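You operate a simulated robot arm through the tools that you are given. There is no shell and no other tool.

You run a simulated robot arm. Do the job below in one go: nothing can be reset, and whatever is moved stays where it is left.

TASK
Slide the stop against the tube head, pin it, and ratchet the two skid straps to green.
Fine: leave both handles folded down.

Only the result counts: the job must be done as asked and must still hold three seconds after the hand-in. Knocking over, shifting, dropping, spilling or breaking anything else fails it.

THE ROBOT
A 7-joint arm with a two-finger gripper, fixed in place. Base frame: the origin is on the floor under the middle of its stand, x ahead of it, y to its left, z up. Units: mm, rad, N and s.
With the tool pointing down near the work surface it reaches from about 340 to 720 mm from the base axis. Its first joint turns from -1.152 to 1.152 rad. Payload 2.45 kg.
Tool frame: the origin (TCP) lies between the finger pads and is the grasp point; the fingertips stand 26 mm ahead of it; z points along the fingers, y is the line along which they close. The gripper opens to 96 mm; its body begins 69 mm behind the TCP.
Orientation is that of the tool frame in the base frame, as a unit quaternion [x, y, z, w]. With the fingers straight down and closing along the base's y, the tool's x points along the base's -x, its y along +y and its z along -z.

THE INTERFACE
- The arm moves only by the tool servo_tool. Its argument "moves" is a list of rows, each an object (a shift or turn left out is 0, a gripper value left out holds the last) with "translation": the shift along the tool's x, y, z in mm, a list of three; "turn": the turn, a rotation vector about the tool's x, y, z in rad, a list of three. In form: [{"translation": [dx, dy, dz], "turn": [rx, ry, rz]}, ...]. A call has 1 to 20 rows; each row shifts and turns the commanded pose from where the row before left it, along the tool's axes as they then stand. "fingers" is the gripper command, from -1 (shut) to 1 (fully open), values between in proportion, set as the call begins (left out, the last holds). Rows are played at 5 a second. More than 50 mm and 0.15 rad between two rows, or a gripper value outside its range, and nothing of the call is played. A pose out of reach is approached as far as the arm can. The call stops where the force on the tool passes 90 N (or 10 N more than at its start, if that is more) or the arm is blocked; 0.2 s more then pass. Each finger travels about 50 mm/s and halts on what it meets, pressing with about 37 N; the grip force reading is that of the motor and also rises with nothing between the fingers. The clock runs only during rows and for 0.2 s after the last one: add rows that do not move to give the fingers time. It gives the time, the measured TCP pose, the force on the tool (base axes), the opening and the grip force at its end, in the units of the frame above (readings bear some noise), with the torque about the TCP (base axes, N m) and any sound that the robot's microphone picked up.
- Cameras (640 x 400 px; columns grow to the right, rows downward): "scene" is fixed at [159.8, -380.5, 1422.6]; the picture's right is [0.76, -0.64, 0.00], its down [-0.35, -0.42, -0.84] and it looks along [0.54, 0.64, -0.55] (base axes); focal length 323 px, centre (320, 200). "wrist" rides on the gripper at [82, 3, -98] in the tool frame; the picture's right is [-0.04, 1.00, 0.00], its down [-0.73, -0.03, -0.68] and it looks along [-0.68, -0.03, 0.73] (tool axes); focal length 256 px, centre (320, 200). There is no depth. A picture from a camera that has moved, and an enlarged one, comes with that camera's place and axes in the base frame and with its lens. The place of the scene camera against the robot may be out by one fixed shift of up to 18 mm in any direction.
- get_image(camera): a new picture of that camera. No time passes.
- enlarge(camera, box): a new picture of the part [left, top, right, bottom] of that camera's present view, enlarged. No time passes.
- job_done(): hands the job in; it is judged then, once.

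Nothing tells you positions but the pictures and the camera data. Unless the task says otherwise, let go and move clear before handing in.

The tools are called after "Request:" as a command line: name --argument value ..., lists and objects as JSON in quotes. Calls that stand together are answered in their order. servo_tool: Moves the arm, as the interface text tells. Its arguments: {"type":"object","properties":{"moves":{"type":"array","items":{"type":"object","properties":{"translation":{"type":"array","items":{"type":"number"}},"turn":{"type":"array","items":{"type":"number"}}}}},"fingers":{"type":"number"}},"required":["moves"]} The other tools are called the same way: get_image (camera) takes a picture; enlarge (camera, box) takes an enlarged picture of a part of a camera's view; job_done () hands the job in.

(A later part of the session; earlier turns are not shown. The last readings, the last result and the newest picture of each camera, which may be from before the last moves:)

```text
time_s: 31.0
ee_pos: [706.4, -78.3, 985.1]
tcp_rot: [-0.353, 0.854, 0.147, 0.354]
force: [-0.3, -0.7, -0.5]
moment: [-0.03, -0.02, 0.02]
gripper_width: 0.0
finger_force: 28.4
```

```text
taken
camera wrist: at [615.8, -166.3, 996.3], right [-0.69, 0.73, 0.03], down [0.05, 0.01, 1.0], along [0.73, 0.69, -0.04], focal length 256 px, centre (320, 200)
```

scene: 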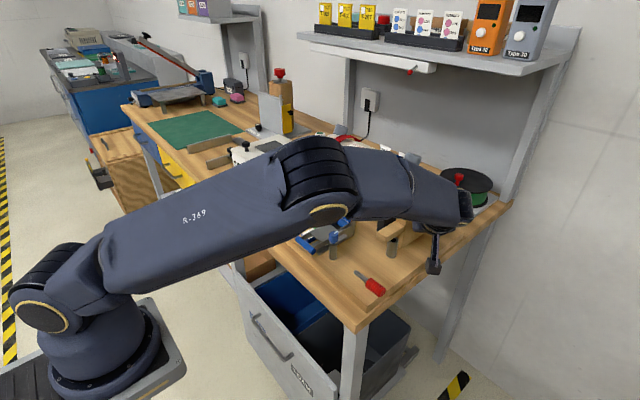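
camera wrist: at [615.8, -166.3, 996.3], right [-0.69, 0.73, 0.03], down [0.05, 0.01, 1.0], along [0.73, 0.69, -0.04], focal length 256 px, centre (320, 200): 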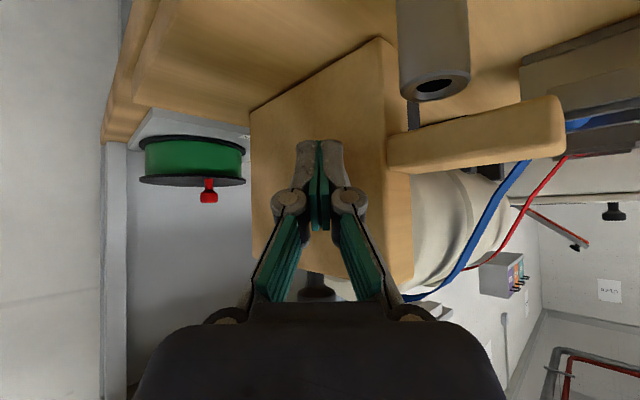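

Still sliding freely; continuing in 1 mm steps.

Request:
servo_tool --moves '[{"translation": [-0.5, 0.71, 0.5]}, {"translation": [-0.5, 0.71, 0.5]}, {"translation": [0, 0, 0]}]'

Request:
servo_tool --moves '[{"translation": [-0.5, 0.71, 0.5]}, {"translation": [-0.5, 0.71, 0.5]}, {"translation": [0, 0, 0]}]'

Request:
servo_tool --moves '[{"translation": [-0.5, 0.71, 0.5]}, {"translation": [-0.5, 0.71, 0.5]}, {"translation": [0, 0, 0]}]'

Request:
get_image --camera "wrist"

Request:
enlarge --camera "scene" --box '[340, 160, 500, 270]'

```text
time_s: 31.8
ee_pos: [706.8, -79.5, 984.7]
tcp_rot: [-0.353, 0.854, 0.146, 0.353]
force: [-3.8, -9.1, -1.3]
moment: [-0.12, 0.03, -0.01]
gripper_width: 0.0
finger_force: 28.6
```

```text
time_s: 32.6
ee_pos: [707.3, -77.7, 984.7]
tcp_rot: [-0.351, 0.855, 0.144, 0.355]
force: [-3.4, -20.5, -0.1]
moment: [-0.13, -0.03, -0.12]
gripper_width: 0.1
finger_force: 28.3
```

```text
time_s: 33.4
ee_pos: [706.9, -78.5, 984.8]
tcp_rot: [-0.351, 0.855, 0.144, 0.355]
force: [-0.3, -28.2, 2.6]
moment: [-0.11, -0.07, -0.26]
gripper_width: 0.0
finger_force: 28.6
```

```text
taken
camera wrist: at [615.6, -164.5, 996.5], right [-0.68, 0.73, 0.03], down [0.05, 0.01, 1.0], along [0.73, 0.68, -0.04], focal length 256 px, centre (320, 200)
```

wrist: 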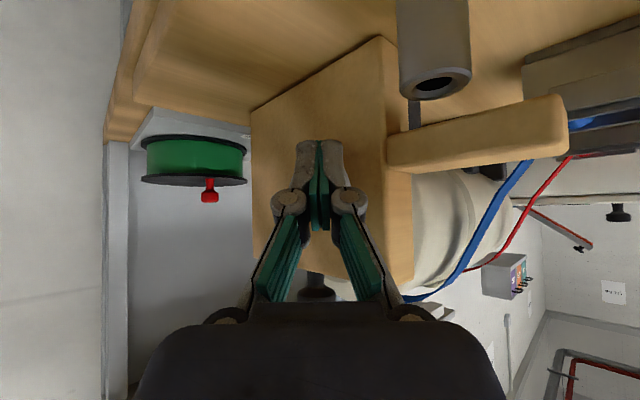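

```text
3.64 times, centred on (420, 215) of scene
camera zoom: at [159.7, -381.3, 1422.4], right [0.76, -0.64, 0.0], down [-0.35, -0.42, -0.84], along [0.54, 0.64, -0.55], focal length 1176 px, centre (-44, 146)
```

zoom: 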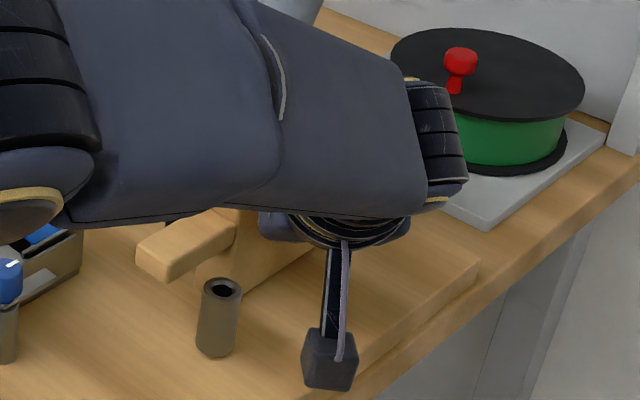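

Contact found: force climbed to 28 N with no more motion. I'll back off along -y and check whether the stop stays and where it sits relative to the head.

Request:
servo_tool --moves '[{"translation": [2.5, -3.5, -2.5]}, {"translation": [5, -7.07, -5]}, {"translation": [10, -14.1, -10]}, {"translation": [10, -14.1, -10]}, {"translation": [10, -14.1, -10]}, {"translation": [0, 0, 0]}]'

Request:
get_image --camera "wrist"

```text
time_s: 34.8
ee_pos: [707.1, -149.0, 986.1]
tcp_rot: [-0.354, 0.854, 0.147, 0.352]
force: [-0.6, 0.3, 0.9]
moment: [-0.02, -0.02, 0.0]
gripper_width: 0.0
finger_force: 28.2
```

```text
taken
camera wrist: at [615.4, -234.8, 997.3], right [-0.69, 0.73, 0.03], down [0.05, 0.01, 1.0], along [0.73, 0.69, -0.04], focal length 256 px, centre (320, 200)
```

wrist: 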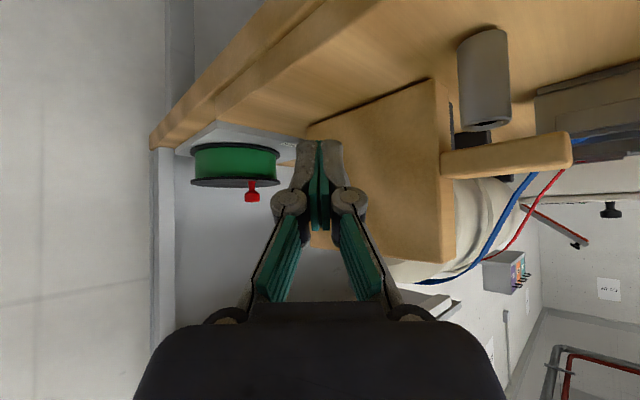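

The stop stayed in place. I'll lift clear, go back over the pin area, and turn to the pin-grasp orientation, which also gives a straight-down view.

Request:
servo_tool --moves '[{"translation": [-26.5, 0, -26.5]}, {"translation": [-26.5, 0, -26.5]}, {"translation": [-26.5, 0, -26.5]}, {"translation": [-26.5, 0, -26.5]}, {"translation": [14.8, 26, -21.9]}, {"translation": [14.8, 26, -21.9]}, {"translation": [14.8, 26, -21.9]}, {"translation": [14.8, 26, -21.9]}, {"turn": [-0.0925, 0, -0.0925]}, {"turn": [-0.0925, 0, -0.0925]}, {"turn": [-0.0925, 0, -0.0925]}, {"turn": [-0.0925, 0, -0.0925]}, {"turn": [-0.0925, 0, -0.0925]}, {"turn": [-0.0925, 0, -0.0925]}, {"turn": [0, 0, 0]}]' --fingers 1

Request:
servo_tool --moves '[{"turn": [0, 0, 0.1428]}, {"turn": [0, 0, 0.1428]}, {"turn": [0, 0, 0.1428]}, {"turn": [0, 0, 0.1428]}, {"turn": [0, 0, 0.1428]}, {"turn": [0, 0, 0.1428]}, {"turn": [0, 0, 0.1428]}, {"turn": [0, 0, 0.1428]}, {"turn": [0, 0, 0.1428]}, {"turn": [0, 0, 0.1428]}, {"turn": [0, 0, 0.1428]}, {"turn": [0, 0, 0]}]'

Request:
servo_tool --moves '[{"turn": [0, 0, 0.1428]}, {"turn": [0, 0, 0.1428]}, {"turn": [0, 0, 0.1428]}, {"turn": [0, 0, 0.1428]}, {"turn": [0, 0, 0.1428]}, {"turn": [0, 0, 0.1428]}, {"turn": [0, 0, 0.1428]}, {"turn": [0, 0, 0.1428]}, {"turn": [0, 0, 0.1428]}, {"turn": [0, 0, 0.1428]}, {"turn": [0, 0, 0.1428]}, {"turn": [0, 0, 0]}]'

Request:
get_image --camera "wrist"

Request:
get_image --camera "scene"

```text
time_s: 38.0
ee_pos: [560.4, -148.0, 1154.3]
tcp_rot: [0.653, -0.653, -0.271, -0.271]
force: [0.3, 1.0, 0.3]
moment: [0.0, 0.01, 0.02]
gripper_width: 96.2
finger_force: 0.1
```

```text
time_s: 40.6
ee_pos: [561.0, -148.0, 1154.4]
tcp_rot: [0.002, 0.924, 0.383, 0.0]
force: [-0.1, 0.0, 0.1]
moment: [0.01, 0.01, 0.01]
gripper_width: 96.1
finger_force: 0.1
```

```text
time_s: 43.2
ee_pos: [559.9, -148.1, 1154.7]
tcp_rot: [0.654, 0.652, 0.271, -0.271]
force: [0.0, -0.1, -0.2]
moment: [-0.02, -0.02, 0.02]
gripper_width: 96.2
finger_force: 0.0
```

```text
taken
camera wrist: at [565.1, -159.5, 1281.1], right [1.0, -0.03, -0.03], down [-0.03, -1.0, -0.04], along [-0.03, 0.04, -1.0], focal length 256 px, centre (320, 200)
```

wrist: 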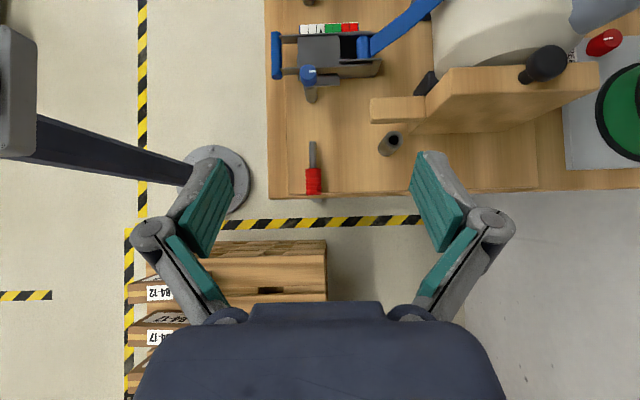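

```text
taken
```

scene: 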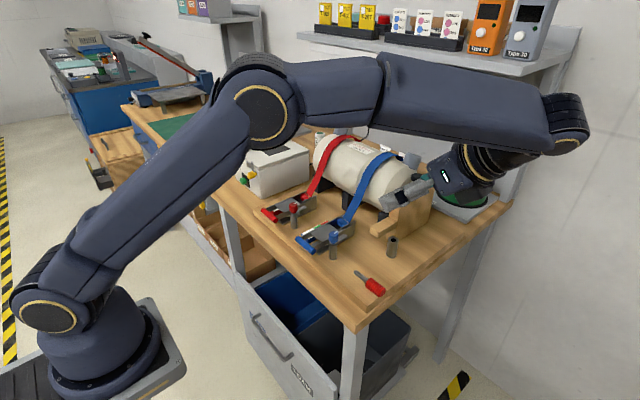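

Request:
enlarge --camera "wrist" --box '[360, 30, 610, 170]'

Request:
enlarge --camera "wrist" --box '[280, 110, 420, 210]'

Request:
enlarge --camera "wrist" --box '[260, 10, 400, 110]'

Request:
enlarge --camera "scene" --box '[340, 160, 460, 260]'

```text
2.56 times, centred on (485, 100) of wrist
camera zoom: at [565.1, -159.5, 1281.1], right [1.0, -0.03, -0.03], down [-0.03, -1.0, -0.04], along [-0.03, 0.04, -1.0], focal length 655 px, centre (-102, 456)
```

zoom: 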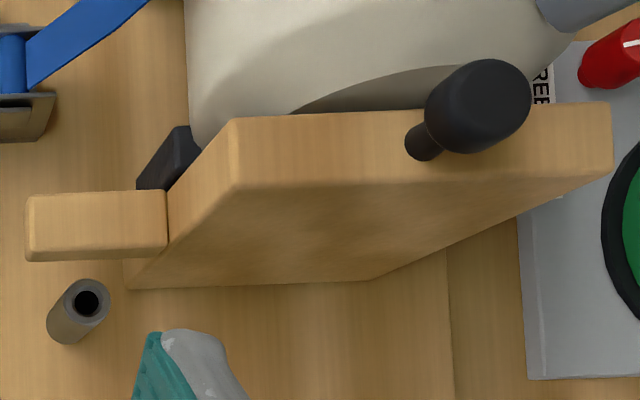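

```text
4.00 times, centred on (350, 160) of wrist
camera zoom: at [565.1, -159.5, 1281.1], right [1.0, -0.03, -0.03], down [-0.03, -1.0, -0.04], along [-0.03, 0.04, -1.0], focal length 1024 px, centre (200, 360)
```

zoom: 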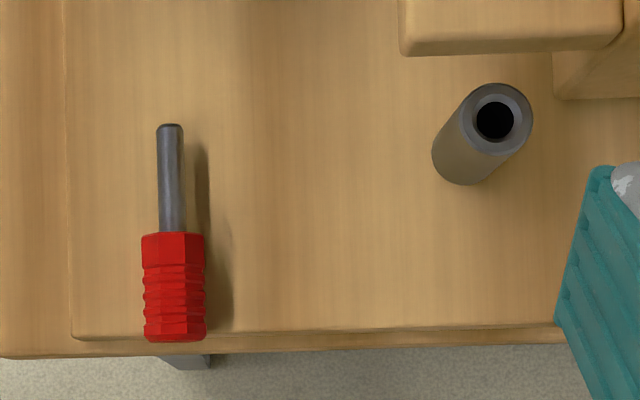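

```text
4.00 times, centred on (330, 60) of wrist
camera zoom: at [565.1, -159.5, 1281.1], right [1.0, -0.03, -0.03], down [-0.03, -1.0, -0.04], along [-0.03, 0.04, -1.0], focal length 1024 px, centre (280, 760)
```

zoom: 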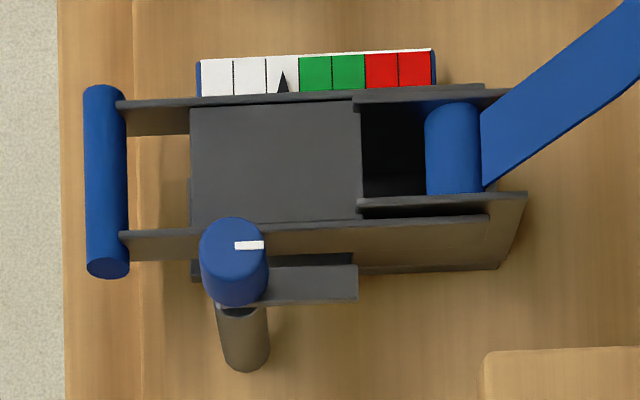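

```text
4.00 times, centred on (400, 210) of scene
camera zoom: at [159.8, -380.5, 1422.6], right [0.76, -0.64, 0.0], down [-0.35, -0.42, -0.84], along [0.54, 0.64, -0.55], focal length 1293 px, centre (0, 160)
```

zoom: 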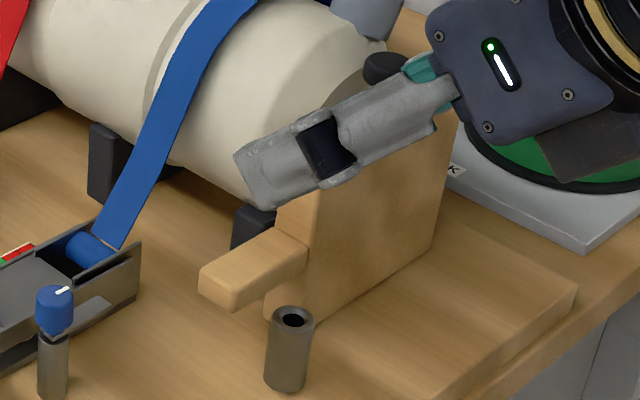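

The stop now sits flush with the tube head and the post hole (about (652, -71, 953)) is clear of the arm. Next I go to a pre-grasp point above and behind the pin handle at about (546, -191, 991), tool tilted 45°, and re-measure.

Request:
servo_tool --moves '[{"translation": [-36.6, -3.5, 21.3]}, {"translation": [-36.6, -3.5, 21.3]}, {"translation": [-36.6, -3.5, 21.3]}, {"translation": [-36.6, -3.5, 21.3]}, {"translation": [0, 0, 0]}]'

Request:
get_image --camera "wrist"

Request:
enlarge --camera "wrist" --box '[240, 80, 400, 220]'

```text
time_s: 44.4
ee_pos: [547.4, -192.6, 990.4]
tcp_rot: [0.653, 0.653, 0.27, -0.271]
force: [0.5, 0.1, 0.2]
moment: [0.01, 0.0, -0.05]
gripper_width: 96.1
finger_force: 0.1
```

```text
taken
camera wrist: at [551.8, -203.4, 1116.8], right [1.0, -0.03, -0.03], down [-0.03, -1.0, -0.04], along [-0.03, 0.04, -1.0], focal length 256 px, centre (320, 200)
```

wrist: 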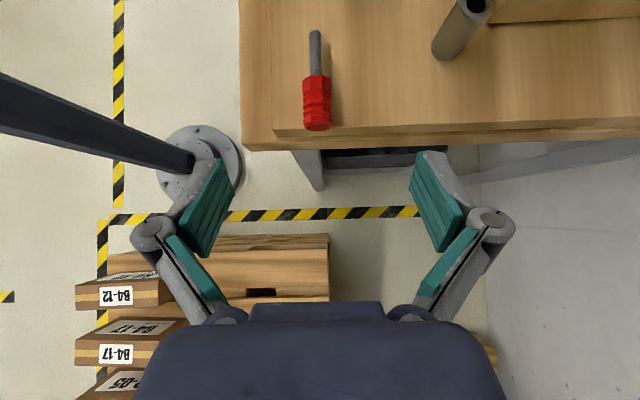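

```text
2.86 times, centred on (320, 150) of wrist
camera zoom: at [551.8, -203.4, 1116.8], right [1.0, -0.03, -0.03], down [-0.03, -1.0, -0.04], along [-0.03, 0.04, -1.0], focal length 731 px, centre (320, 343)
```

zoom: 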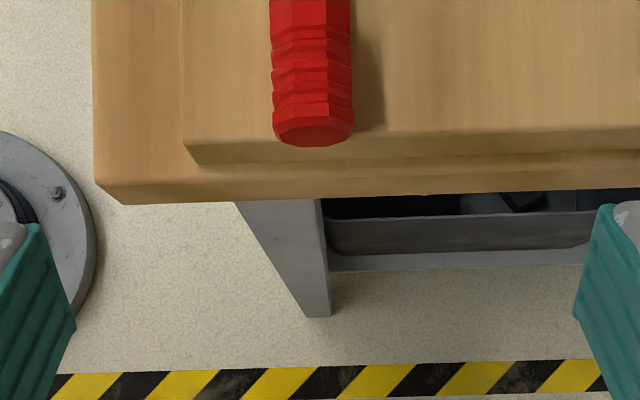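

The pin's handle centre is at about (544, -119, 920). I'll approach along the tool axis, first most of the way, and check.

Request:
servo_tool --moves '[{"translation": [0.4, -1.2, 20]}, {"translation": [0.4, -1.1, 20]}, {"translation": [0.4, -1.1, 20]}, {"translation": [0, 0, 5]}, {"translation": [0, 0, 0]}]'

Request:
get_image --camera "wrist"

Request:
enlarge --camera "scene" --box '[320, 230, 440, 330]'

```text
time_s: 45.6
ee_pos: [543.5, -144.8, 944.8]
tcp_rot: [0.653, 0.653, 0.271, -0.271]
force: [0.3, 0.3, -0.7]
moment: [0.01, -0.02, -0.01]
gripper_width: 96.2
finger_force: 0.0
```

```text
taken
camera wrist: at [547.7, -156.2, 1073.1], right [1.0, -0.03, -0.03], down [-0.03, -1.0, -0.04], along [-0.03, 0.04, -1.0], focal length 256 px, centre (320, 200)
```

wrist: 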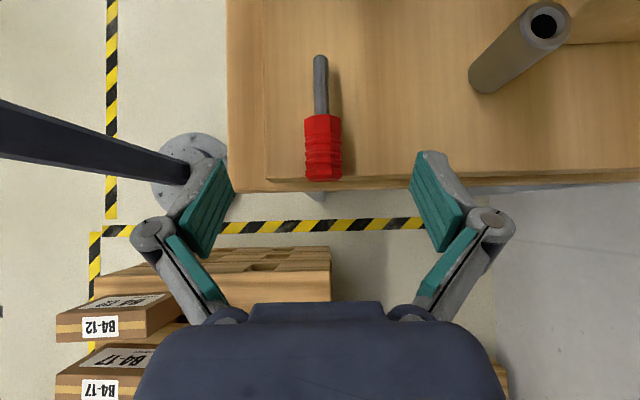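

```text
4.00 times, centred on (380, 280) of scene
camera zoom: at [159.8, -380.5, 1422.6], right [0.76, -0.64, 0.0], down [-0.35, -0.42, -0.84], along [0.54, 0.64, -0.55], focal length 1293 px, centre (80, -120)
```

zoom: 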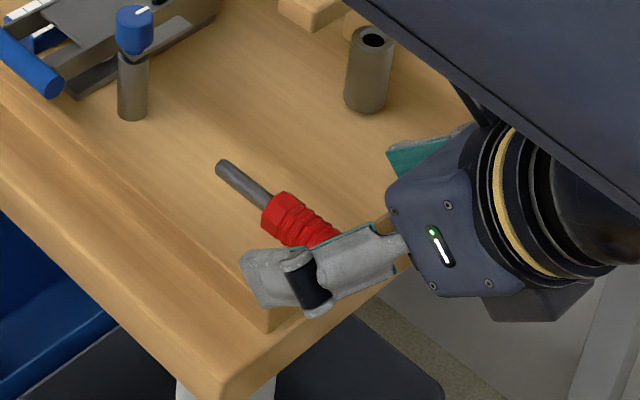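

Nearly there, the handle is between the fingers. I'll advance the last 14 mm and then close on the handle.

Request:
servo_tool --moves '[{"translation": [0, 1.2, 5]}, {"translation": [0, 0, 5]}, {"translation": [0, 0, 4]}, {"translation": [0, 0, 0]}]'

Request:
get_image --camera "wrist"

Request:
enlarge --camera "scene" --box '[340, 240, 440, 320]'

```text
time_s: 46.6
ee_pos: [544.9, -133.3, 937.3]
tcp_rot: [0.654, 0.652, 0.271, -0.271]
force: [-0.2, -0.1, 0.2]
moment: [-0.02, 0.02, -0.02]
gripper_width: 96.0
finger_force: 0.1
```

```text
taken
camera wrist: at [548.2, -145.9, 1063.7], right [1.0, -0.03, -0.03], down [-0.03, -1.0, -0.04], along [-0.03, 0.04, -1.0], focal length 256 px, centre (320, 200)
```

wrist: 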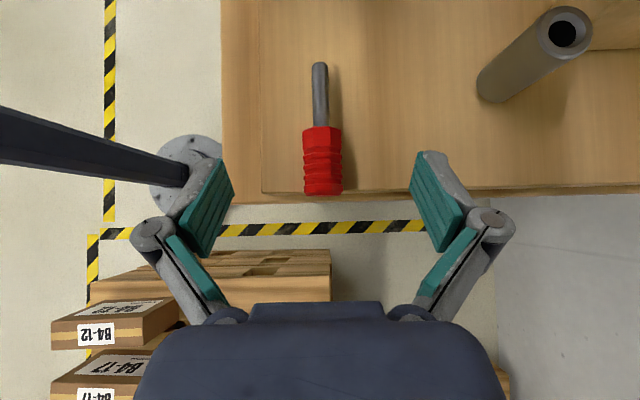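

```text
5.00 times, centred on (390, 280) of scene
camera zoom: at [159.8, -380.5, 1422.6], right [0.76, -0.64, 0.0], down [-0.35, -0.42, -0.84], along [0.54, 0.64, -0.55], focal length 1616 px, centre (-30, -200)
```

zoom: 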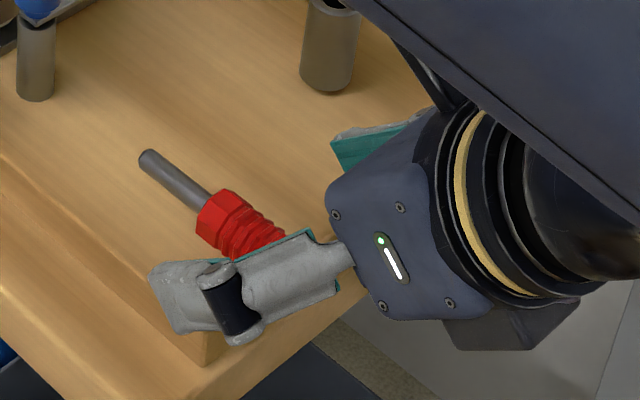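

Position looks right (handle between pads, tips just above the board). Closing on the handle.

Request:
servo_tool --moves '[{"translation": [0, 0, 0]}, {"translation": [0, 0, 0]}, {"translation": [0, 0, 0]}, {"translation": [0, 0, 0]}, {"translation": [0, 0, 0]}, {"translation": [0, 0, 0]}]' --fingers -1

Request:
get_image --camera "wrist"

Request:
enlarge --camera "scene" --box '[340, 240, 440, 320]'

```text
time_s: 48.0
ee_pos: [544.7, -134.6, 936.9]
tcp_rot: [0.653, 0.653, 0.271, -0.271]
force: [-0.2, 0.2, 0.7]
moment: [0.05, -0.01, 0.0]
gripper_width: 20.9
finger_force: 36.7
```

```text
taken
camera wrist: at [548.2, -146.1, 1063.9], right [1.0, -0.03, -0.03], down [-0.03, -1.0, -0.04], along [-0.03, 0.04, -1.0], focal length 256 px, centre (320, 200)
```

wrist: 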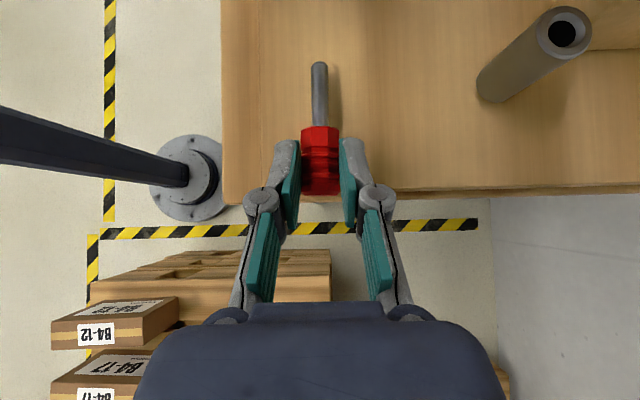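

```text
5.00 times, centred on (390, 280) of scene
camera zoom: at [159.8, -380.5, 1422.6], right [0.76, -0.64, 0.0], down [-0.35, -0.42, -0.84], along [0.54, 0.64, -0.55], focal length 1616 px, centre (-30, -200)
```

zoom: 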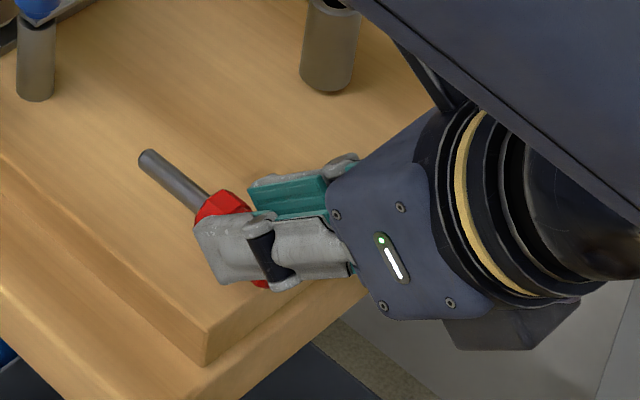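

The handle is gripped (20.9 mm, 37 N). I'll lift straight up and check that the pin comes along square.

Request:
servo_tool --moves '[{"translation": [3.5, 0, -3.5]}, {"translation": [10, 0, -10]}, {"translation": [21.2, 0, -21.2]}, {"translation": [21.2, 0, -21.2]}, {"translation": [21.2, 0, -21.2]}, {"translation": [21.2, 0, -21.2]}, {"translation": [0, 0, 0]}]'

Request:
get_image --camera "wrist"

Request:
get_image --camera "scene"

```text
time_s: 49.6
ee_pos: [543.3, -134.6, 1075.7]
tcp_rot: [0.653, 0.653, 0.272, -0.271]
force: [-0.2, 0.5, 0.6]
moment: [-0.01, 0.0, 0.01]
gripper_width: 20.9
finger_force: 37.0
```

```text
taken
camera wrist: at [547.2, -145.8, 1202.4], right [1.0, -0.03, -0.03], down [-0.03, -1.0, -0.04], along [-0.03, 0.04, -1.0], focal length 256 px, centre (320, 200)
```

wrist: 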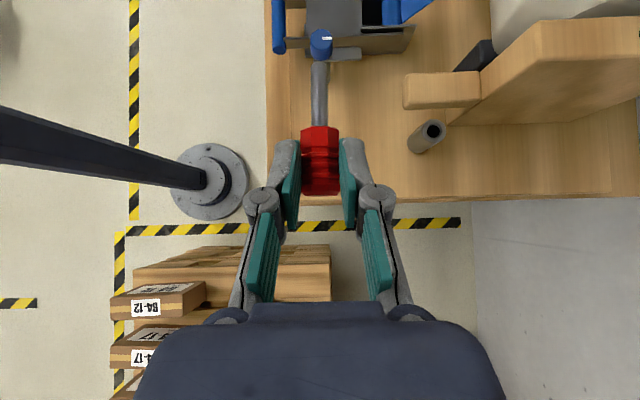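

```text
taken
```

scene: 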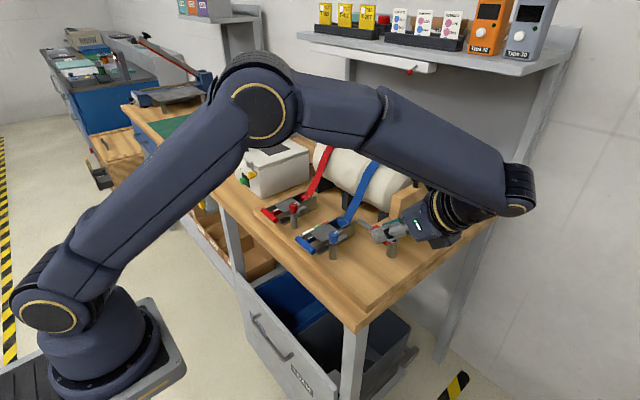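

The pin is up and still square in the grip. Now spin 180° about the tool axis to point the shaft down.

Request:
servo_tool --moves '[{"turn": [0, 0, -0.1428]}, {"turn": [0, 0, -0.1428]}, {"turn": [0, 0, -0.1428]}, {"turn": [0, 0, -0.1428]}, {"turn": [0, 0, -0.1428]}, {"turn": [0, 0, -0.1428]}, {"turn": [0, 0, -0.1428]}, {"turn": [0, 0, -0.1428]}, {"turn": [0, 0, -0.1428]}, {"turn": [0, 0, -0.1428]}, {"turn": [0, 0, -0.1428]}, {"turn": [0, 0, 0]}]'

Request:
servo_tool --moves '[{"turn": [0, 0, -0.1428]}, {"turn": [0, 0, -0.1428]}, {"turn": [0, 0, -0.1428]}, {"turn": [0, 0, -0.1428]}, {"turn": [0, 0, -0.1428]}, {"turn": [0, 0, -0.1428]}, {"turn": [0, 0, -0.1428]}, {"turn": [0, 0, -0.1428]}, {"turn": [0, 0, -0.1428]}, {"turn": [0, 0, -0.1428]}, {"turn": [0, 0, -0.1428]}, {"turn": [0, 0, 0]}]'

Request:
get_image --camera "wrist"

Request:
get_image --camera "scene"

```text
time_s: 52.2
ee_pos: [544.1, -135.0, 1074.2]
tcp_rot: [-0.001, 0.924, 0.383, 0.001]
force: [0.1, 0.3, -0.7]
moment: [-0.05, -0.04, 0.01]
gripper_width: 21.3
finger_force: 37.0
```

```text
time_s: 54.8
ee_pos: [543.9, -134.2, 1075.4]
tcp_rot: [0.654, -0.652, -0.271, -0.272]
force: [0.2, -0.5, -0.5]
moment: [-0.02, 0.0, 0.0]
gripper_width: 20.7
finger_force: 36.6
```

```text
taken
camera wrist: at [541.5, -260.3, 1086.1], right [-1.0, 0.03, 0.03], down [0.03, 0.04, 1.0], along [0.03, 1.0, -0.04], focal length 256 px, centre (320, 200)
```

wrist: 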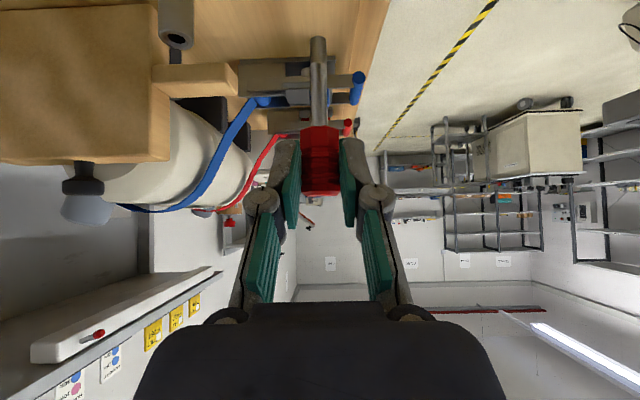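

```text
taken
```

scene: 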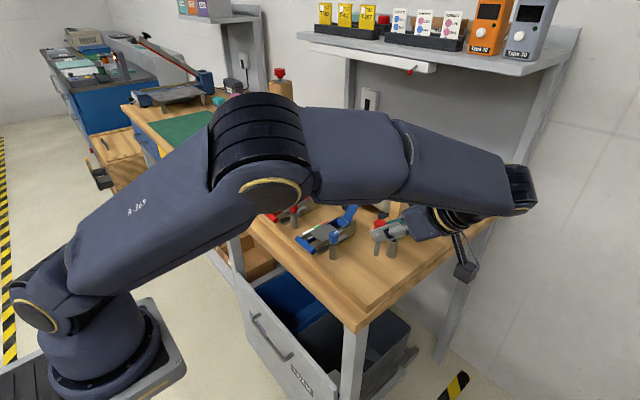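

The shaft now points down, but it looks longer in view than before, so the pin may have rotated slightly in the grip. I'll enlarge to check.

Request:
enlarge --camera "wrist" --box '[260, 20, 380, 210]'

Request:
enlarge --camera "scene" --box '[350, 200, 430, 270]'

```text
2.11 times, centred on (320, 115) of wrist
camera zoom: at [541.5, -260.3, 1086.1], right [-1.0, 0.03, 0.03], down [0.03, 0.04, 1.0], along [0.03, 1.0, -0.04], focal length 539 px, centre (320, 379)
```

zoom: 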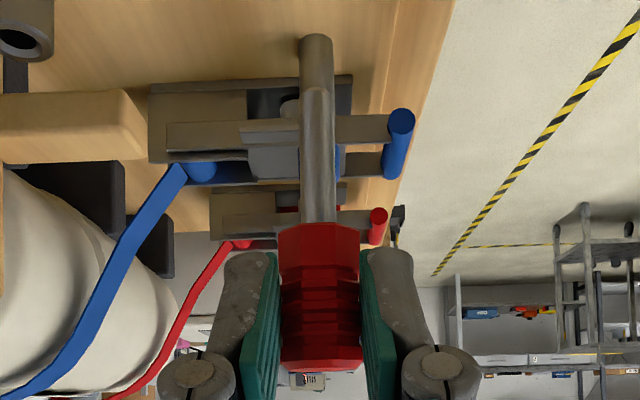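

```text
5.71 times, centred on (390, 235) of scene
camera zoom: at [159.8, -380.6, 1422.6], right [0.76, -0.64, 0.0], down [-0.35, -0.42, -0.84], along [0.54, 0.64, -0.55], focal length 1847 px, centre (-80, 0)
```

zoom: 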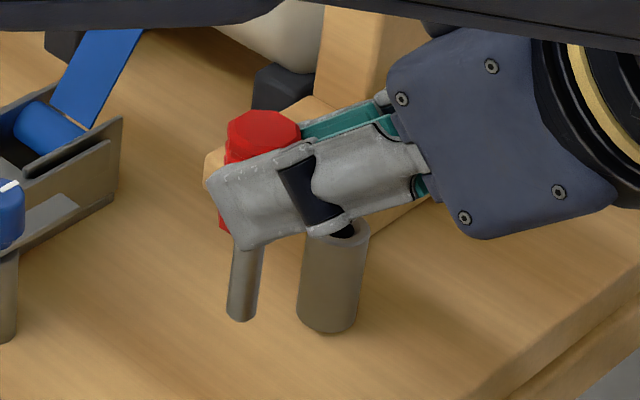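

False alarm: the extra length is the blue knob's post behind; the pin is unrotated. I'll move to a hover above the post hole and align visually.

Request:
servo_tool --moves '[{"translation": [-4.7, -27, 11.8]}, {"translation": [-4.7, -27, 11.8]}, {"translation": [-4.7, -27, 11.8]}, {"translation": [-4.7, -27, 11.8]}, {"translation": [0, 0, 0]}, {"translation": [0, 0, 0]}]'

Request:
get_image --camera "wrist"

Request:
enlarge --camera "wrist" --box '[260, 20, 380, 210]'

Request:
enlarge --camera "scene" --box '[360, 180, 460, 270]'

```text
time_s: 56.2
ee_pos: [654.3, -85.7, 1054.6]
tcp_rot: [-0.653, 0.653, 0.271, 0.272]
force: [-0.4, 0.7, 0.3]
moment: [-0.02, -0.04, -0.01]
gripper_width: 21.1
finger_force: 37.6
```

```text
taken
camera wrist: at [652.7, -212.7, 1065.3], right [-1.0, 0.03, 0.03], down [0.03, 0.04, 1.0], along [0.03, 1.0, -0.04], focal length 256 px, centre (320, 200)
```

wrist: 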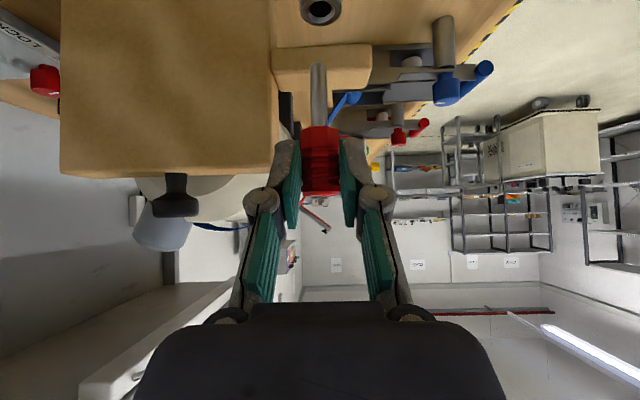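

```text
2.11 times, centred on (320, 115) of wrist
camera zoom: at [652.7, -212.7, 1065.3], right [-1.0, 0.03, 0.03], down [0.03, 0.04, 1.0], along [0.03, 1.0, -0.04], focal length 539 px, centre (320, 379)
```

zoom: 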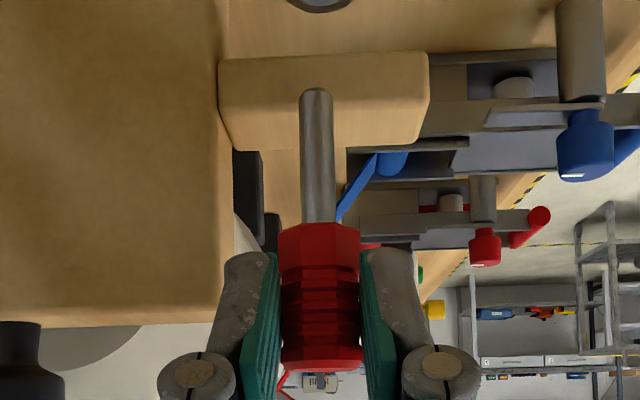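

```text
4.44 times, centred on (410, 225) of scene
camera zoom: at [159.8, -380.5, 1422.6], right [0.76, -0.64, 0.0], down [-0.35, -0.42, -0.84], along [0.54, 0.64, -0.55], focal length 1437 px, centre (-80, 89)
```

zoom: 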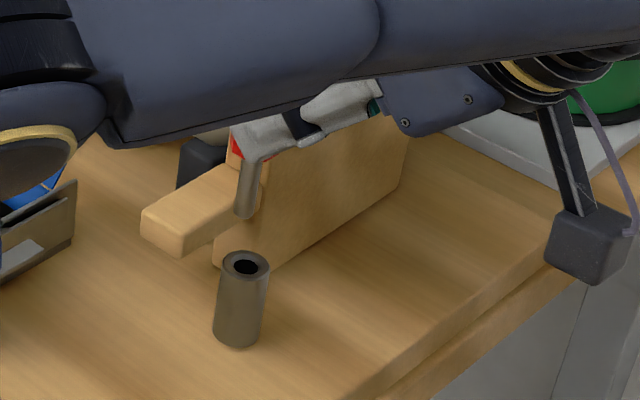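

Shaft and hole are nearly stacked in both views; the hole lies about 2 mm toward -x and -y from the pin axis. I'll correct and lower to just above the hole.

Request:
servo_tool --moves '[{"translation": [9.35, 1, 7.65]}, {"translation": [9.35, 1, 7.65]}, {"translation": [0, 0, 0]}, {"translation": [0, 0, 0]}]'

Request:
get_image --camera "wrist"

Request:
enlarge --camera "wrist" --box '[260, 20, 380, 140]'

Request:
enlarge --camera "scene" --box '[385, 200, 445, 260]'

```text
time_s: 57.2
ee_pos: [650.3, -88.5, 1030.7]
tcp_rot: [-0.653, 0.653, 0.271, 0.272]
force: [0.7, 0.4, -1.2]
moment: [0.0, -0.03, 0.0]
gripper_width: 21.1
finger_force: 37.0
```

```text
taken
camera wrist: at [648.2, -215.0, 1041.7], right [-1.0, 0.03, 0.03], down [0.03, 0.04, 1.0], along [0.03, 1.0, -0.04], focal length 256 px, centre (320, 200)
```

wrist: 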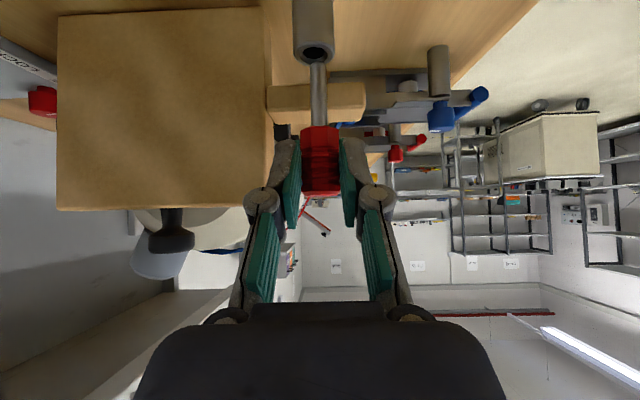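

```text
3.33 times, centred on (320, 80) of wrist
camera zoom: at [648.2, -215.0, 1041.7], right [-1.0, 0.03, 0.03], down [0.03, 0.04, 1.0], along [0.03, 1.0, -0.04], focal length 853 px, centre (320, 600)
```

zoom: 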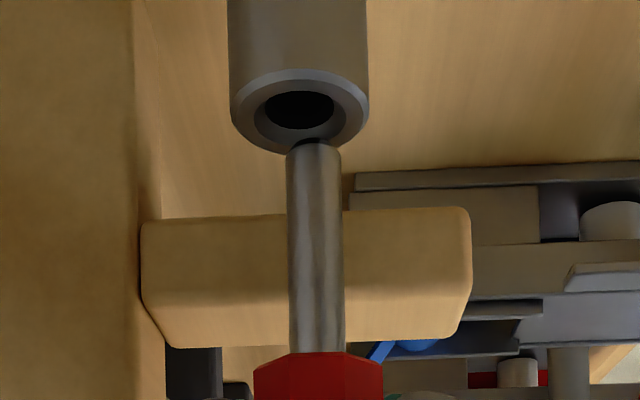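

```text
6.67 times, centred on (415, 230) of scene
camera zoom: at [159.8, -380.5, 1422.6], right [0.76, -0.64, 0.0], down [-0.35, -0.42, -0.84], along [0.54, 0.64, -0.55], focal length 2155 px, centre (-313, 0)
```

zoom: 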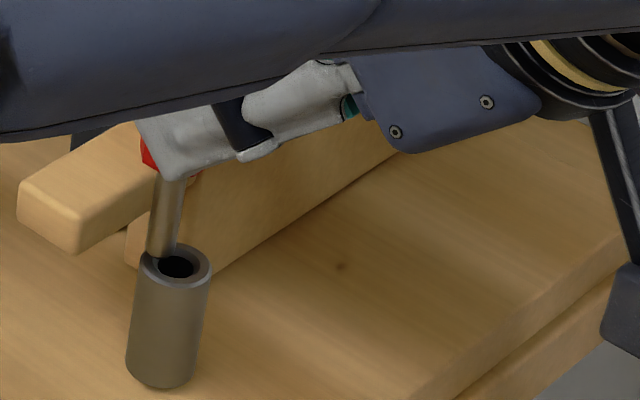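

The hole now lies about +2.7 mm in x and -3.2 mm in y from the pin tip. I'll correct and look again before inserting.

Request:
servo_tool --moves '[{"translation": [2.26, -2.7, -2.26]}, {"translation": [0, 0, 0]}, {"translation": [0, 0, 0]}, {"translation": [0, 0, 0]}]'

Request:
enlarge --camera "wrist" --box '[260, 20, 380, 140]'

Request:
enlarge --camera "scene" --box '[385, 200, 445, 260]'

```text
time_s: 58.2
ee_pos: [654.3, -91.7, 1030.4]
tcp_rot: [-0.653, 0.654, 0.27, 0.271]
force: [0.1, 0.9, -0.8]
moment: [0.01, -0.02, 0.01]
gripper_width: 21.0
finger_force: 36.6
```

```text
3.33 times, centred on (320, 80) of wrist
camera zoom: at [651.0, -218.7, 1041.2], right [-1.0, 0.03, 0.03], down [0.03, 0.04, 1.0], along [0.03, 1.0, -0.04], focal length 853 px, centre (320, 600)
```

zoom: 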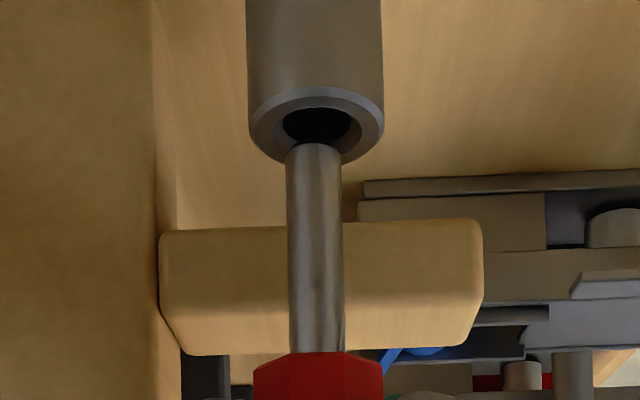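

```text
6.67 times, centred on (415, 230) of scene
camera zoom: at [159.8, -380.5, 1422.6], right [0.76, -0.64, 0.0], down [-0.35, -0.42, -0.84], along [0.54, 0.64, -0.55], focal length 2155 px, centre (-313, 0)
```

zoom: 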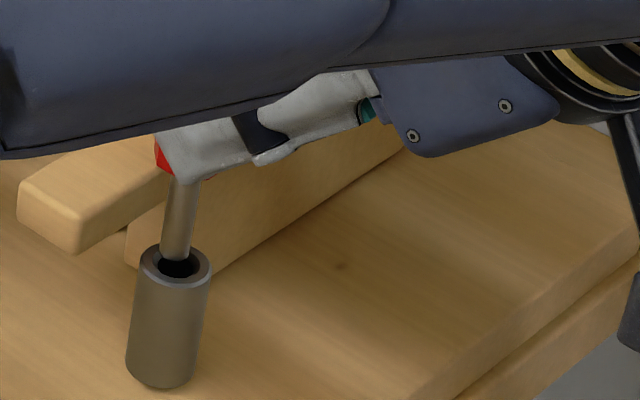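

The tip is now centred above the hole in both views, about 4 mm up. I'll insert straight down in steps, watching the force.

Request:
servo_tool --moves '[{"translation": [1.41, 0, 1.41]}, {"translation": [1.41, 0, 1.41]}, {"translation": [1.41, 0, 1.41]}, {"translation": [1.41, 0, 1.41]}, {"translation": [1.41, 0, 1.41]}, {"translation": [0, 0, 0]}]'

Request:
enlarge --camera "wrist" --box '[260, 20, 380, 140]'

Request:
enlarge --camera "scene" --box '[385, 200, 445, 260]'

```text
time_s: 59.6
ee_pos: [652.4, -94.1, 1019.3]
tcp_rot: [-0.653, 0.653, 0.271, 0.271]
force: [-0.5, -0.6, -0.5]
moment: [0.01, 0.03, 0.0]
gripper_width: 21.1
finger_force: 37.3
```

```text
3.33 times, centred on (320, 80) of wrist
camera zoom: at [650.8, -220.4, 1031.3], right [-1.0, 0.03, 0.03], down [0.03, 0.04, 1.0], along [0.03, 1.0, -0.04], focal length 853 px, centre (320, 600)
```

zoom: 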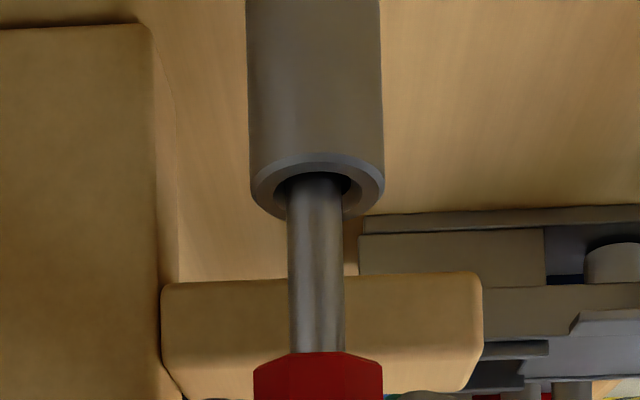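

```text
6.67 times, centred on (415, 230) of scene
camera zoom: at [159.8, -380.5, 1422.6], right [0.76, -0.64, 0.0], down [-0.35, -0.42, -0.84], along [0.54, 0.64, -0.55], focal length 2155 px, centre (-313, 0)
```

zoom: 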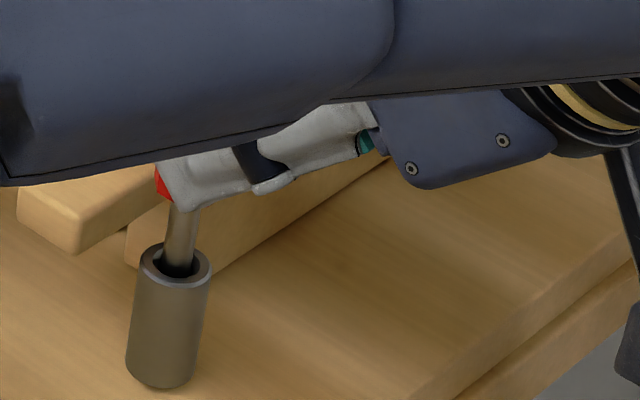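

The shaft has entered the hole with no force. Continuing down.

Request:
servo_tool --moves '[{"translation": [1.41, 0, 1.41]}, {"translation": [1.41, 0, 1.41]}, {"translation": [1.41, 0, 1.41]}, {"translation": [1.41, 0, 1.41]}, {"translation": [1.41, 0, 1.41]}, {"translation": [0, 0, 0]}]'

Request:
servo_tool --moves '[{"translation": [1.41, 0, 1.41]}, {"translation": [1.41, 0, 1.41]}, {"translation": [1.41, 0, 1.41]}, {"translation": [1.41, 0, 1.41]}, {"translation": [0, 0, 0]}]'

Request:
enlarge --camera "wrist" --box '[260, 60, 380, 200]'

Request:
enlarge --camera "scene" --box '[385, 200, 445, 260]'

```text
time_s: 61.0
ee_pos: [651.3, -92.2, 1009.8]
tcp_rot: [-0.652, 0.654, 0.27, 0.271]
force: [0.5, -2.9, 1.3]
moment: [-0.13, 0.0, -0.01]
gripper_width: 21.0
finger_force: 37.2
```

```text
time_s: 62.2
ee_pos: [652.1, -94.4, 1001.4]
tcp_rot: [-0.652, 0.654, 0.27, 0.271]
force: [0.8, -3.5, 0.1]
moment: [-0.18, -0.07, -0.06]
gripper_width: 21.0
finger_force: 36.9
```

```text
2.86 times, centred on (320, 130) of wrist
camera zoom: at [649.9, -219.7, 1013.4], right [-1.0, 0.03, 0.03], down [0.03, 0.04, 1.0], along [0.03, 1.0, -0.04], focal length 731 px, centre (320, 400)
```

zoom: 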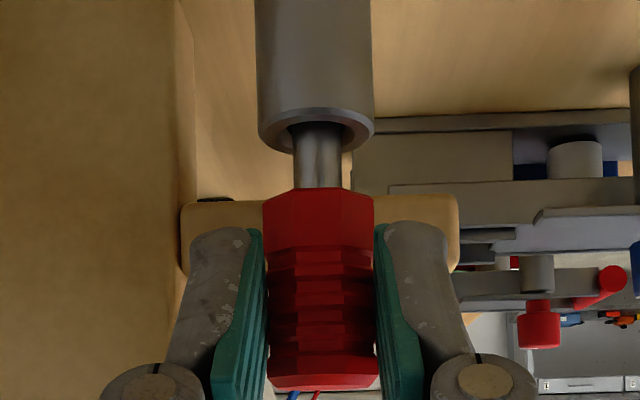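

```text
6.67 times, centred on (415, 230) of scene
camera zoom: at [159.8, -380.6, 1422.6], right [0.76, -0.64, 0.0], down [-0.35, -0.42, -0.84], along [0.54, 0.64, -0.55], focal length 2155 px, centre (-313, 0)
```

zoom: 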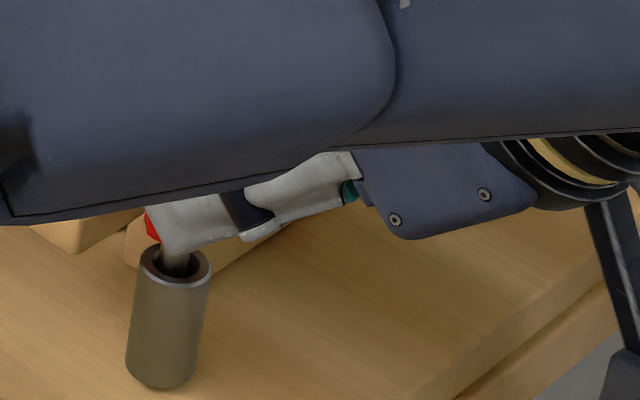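

Insertion is going smoothly; roughly 8–12 mm of shaft remains. Continue with smaller steps.

Request:
servo_tool --moves '[{"translation": [1.41, 0, 1.41]}, {"translation": [1.41, 0, 1.41]}, {"translation": [1.41, 0, 1.41]}, {"translation": [0, 0, 0]}]'

Request:
servo_tool --moves '[{"translation": [0.71, 0, 0.71]}, {"translation": [0.71, 0, 0.71]}, {"translation": [0, 0, 0]}]'

Request:
enlarge --camera "wrist" --box '[260, 60, 380, 200]'

Request:
enlarge --camera "scene" --box '[385, 200, 445, 260]'

```text
time_s: 63.2
ee_pos: [651.9, -94.0, 996.7]
tcp_rot: [-0.653, 0.654, 0.27, 0.27]
force: [-3.1, -4.2, 1.2]
moment: [-0.2, 0.06, 0.08]
gripper_width: 21.0
finger_force: 37.1
```

```text
time_s: 64.0
ee_pos: [652.4, -93.2, 994.9]
tcp_rot: [-0.653, 0.654, 0.27, 0.27]
force: [-3.7, -6.6, 2.5]
moment: [-0.21, 0.16, 0.09]
gripper_width: 21.1
finger_force: 37.0
```

```text
2.86 times, centred on (320, 130) of wrist
camera zoom: at [650.6, -219.5, 1006.0], right [-1.0, 0.03, 0.03], down [0.03, 0.04, 1.0], along [0.03, 1.0, -0.04], focal length 731 px, centre (320, 400)
```

zoom: 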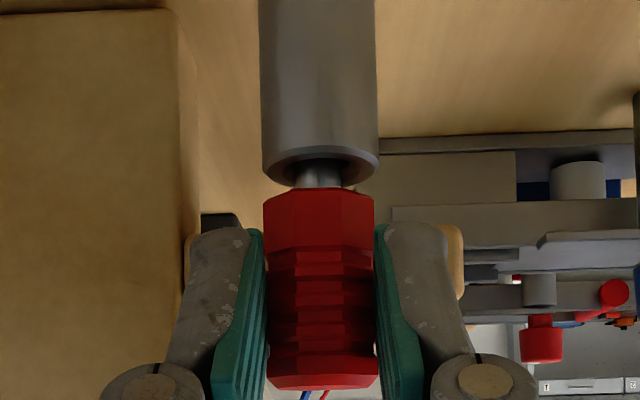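

```text
6.67 times, centred on (415, 230) of scene
camera zoom: at [159.7, -380.7, 1422.6], right [0.76, -0.64, 0.0], down [-0.35, -0.42, -0.84], along [0.54, 0.64, -0.55], focal length 2155 px, centre (-313, 0)
```

zoom: 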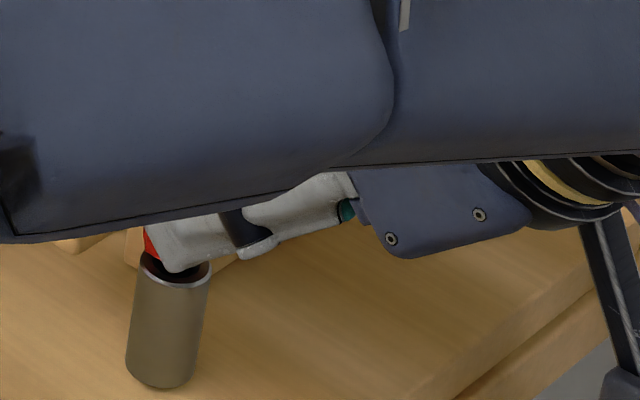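

Lateral forces are small; I'll relieve them with a tiny shift and continue down to seat the handle.

Request:
servo_tool --moves '[{"translation": [0.7, 0.5, -0.7]}, {"translation": [0.71, 0, 0.71]}, {"translation": [0.71, 0, 0.71]}, {"translation": [0.71, 0, 0.71]}, {"translation": [0, 0, 0]}]'

Request:
servo_tool --moves '[{"translation": [0.71, 0, 0.71]}, {"translation": [0.71, 0, 0.71]}, {"translation": [0, 0, 0]}]'

Request:
enlarge --camera "wrist" --box '[260, 60, 380, 200]'

```text
time_s: 65.2
ee_pos: [651.6, -94.9, 991.6]
tcp_rot: [-0.653, 0.653, 0.272, 0.271]
force: [-0.8, 0.0, -1.2]
moment: [-0.01, -0.03, 0.03]
gripper_width: 21.1
finger_force: 37.1
```

```text
time_s: 66.0
ee_pos: [652.2, -95.0, 989.5]
tcp_rot: [-0.652, 0.654, 0.271, 0.272]
force: [-1.2, 0.0, 1.6]
moment: [0.04, 0.06, 0.05]
gripper_width: 21.1
finger_force: 37.5
```

```text
2.86 times, centred on (320, 130) of wrist
camera zoom: at [650.0, -220.9, 1000.8], right [-1.0, 0.03, 0.03], down [0.03, 0.04, 1.0], along [0.03, 1.0, -0.04], focal length 731 px, centre (320, 400)
```

zoom: 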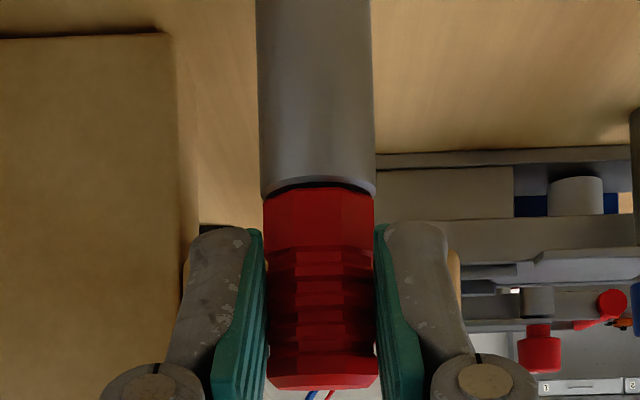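

The handle is nearly seated. A few more 1 mm steps.

Request:
servo_tool --moves '[{"translation": [0.71, 0, 0.71]}, {"translation": [0.71, 0, 0.71]}, {"translation": [0, 0, 0]}]'

Request:
servo_tool --moves '[{"translation": [0.71, 0, 0.71]}, {"translation": [0.71, 0, 0.71]}, {"translation": [0, 0, 0]}]'

Request:
enlarge --camera "wrist" --box '[260, 60, 380, 200]'

```text
time_s: 66.8
ee_pos: [652.6, -93.8, 987.7]
tcp_rot: [-0.653, 0.653, 0.271, 0.271]
force: [0.0, -2.3, 8.4]
moment: [0.13, -0.03, 0.05]
gripper_width: 21.1
finger_force: 36.7
```

```text
time_s: 67.6
ee_pos: [652.8, -94.1, 987.9]
tcp_rot: [0.654, -0.653, -0.27, -0.271]
force: [-3.0, -6.9, 27.4]
moment: [0.36, 0.12, 0.06]
gripper_width: 21.0
finger_force: 36.8
```

```text
2.86 times, centred on (320, 130) of wrist
camera zoom: at [649.7, -220.8, 999.5], right [-1.0, 0.03, 0.03], down [0.03, 0.04, 1.0], along [0.03, 1.0, -0.04], focal length 731 px, centre (320, 400)
```

zoom: 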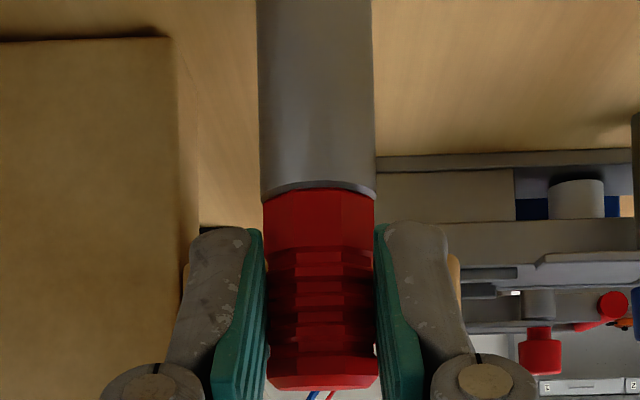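

The pin is fully seated (handle on the post top, 27 N). I'll relax the downward load, open partly, and back out along the tool axis.

Request:
servo_tool --moves '[{"translation": [-1.06, 0, -1.06]}, {"translation": [0, 0, 0]}]'

Request:
servo_tool --moves '[{"translation": [0, 0, 0]}, {"translation": [0, 0, 0]}, {"translation": [0, 0, 0]}, {"translation": [0, 0, -10]}, {"translation": [0, 0, -25]}, {"translation": [0, 0, -30]}, {"translation": [0, 0, -30]}, {"translation": [0, 0, 0]}]' --fingers 0.05

Request:
get_image --camera "wrist"

Request:
enlarge --camera "scene" --box '[360, 180, 460, 270]'

```text
time_s: 68.2
ee_pos: [651.2, -92.5, 987.3]
tcp_rot: [-0.653, 0.653, 0.271, 0.272]
force: [1.2, -6.0, 21.4]
moment: [0.36, -0.05, -0.01]
gripper_width: 21.1
finger_force: 36.9
```

```text
time_s: 70.0
ee_pos: [641.6, -160.4, 1053.7]
tcp_rot: [-0.652, 0.654, 0.271, 0.271]
force: [-0.4, 0.8, 0.1]
moment: [0.02, 0.0, 0.0]
gripper_width: 50.4
finger_force: 0.1
out of reach, approached as far as the arm can: row 7
```

```text
taken
camera wrist: at [640.1, -287.0, 1064.9], right [-1.0, 0.03, 0.03], down [0.03, 0.04, 1.0], along [0.03, 1.0, -0.04], focal length 256 px, centre (320, 200)
```

wrist: 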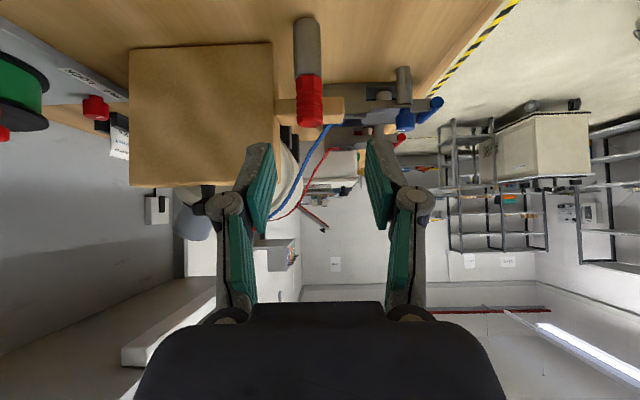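

```text
4.44 times, centred on (410, 225) of scene
camera zoom: at [159.8, -380.6, 1422.6], right [0.76, -0.64, 0.0], down [-0.35, -0.42, -0.84], along [0.54, 0.64, -0.55], focal length 1437 px, centre (-80, 89)
```

zoom: 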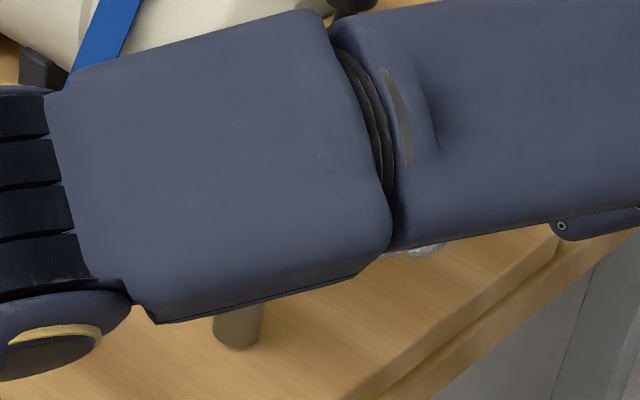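

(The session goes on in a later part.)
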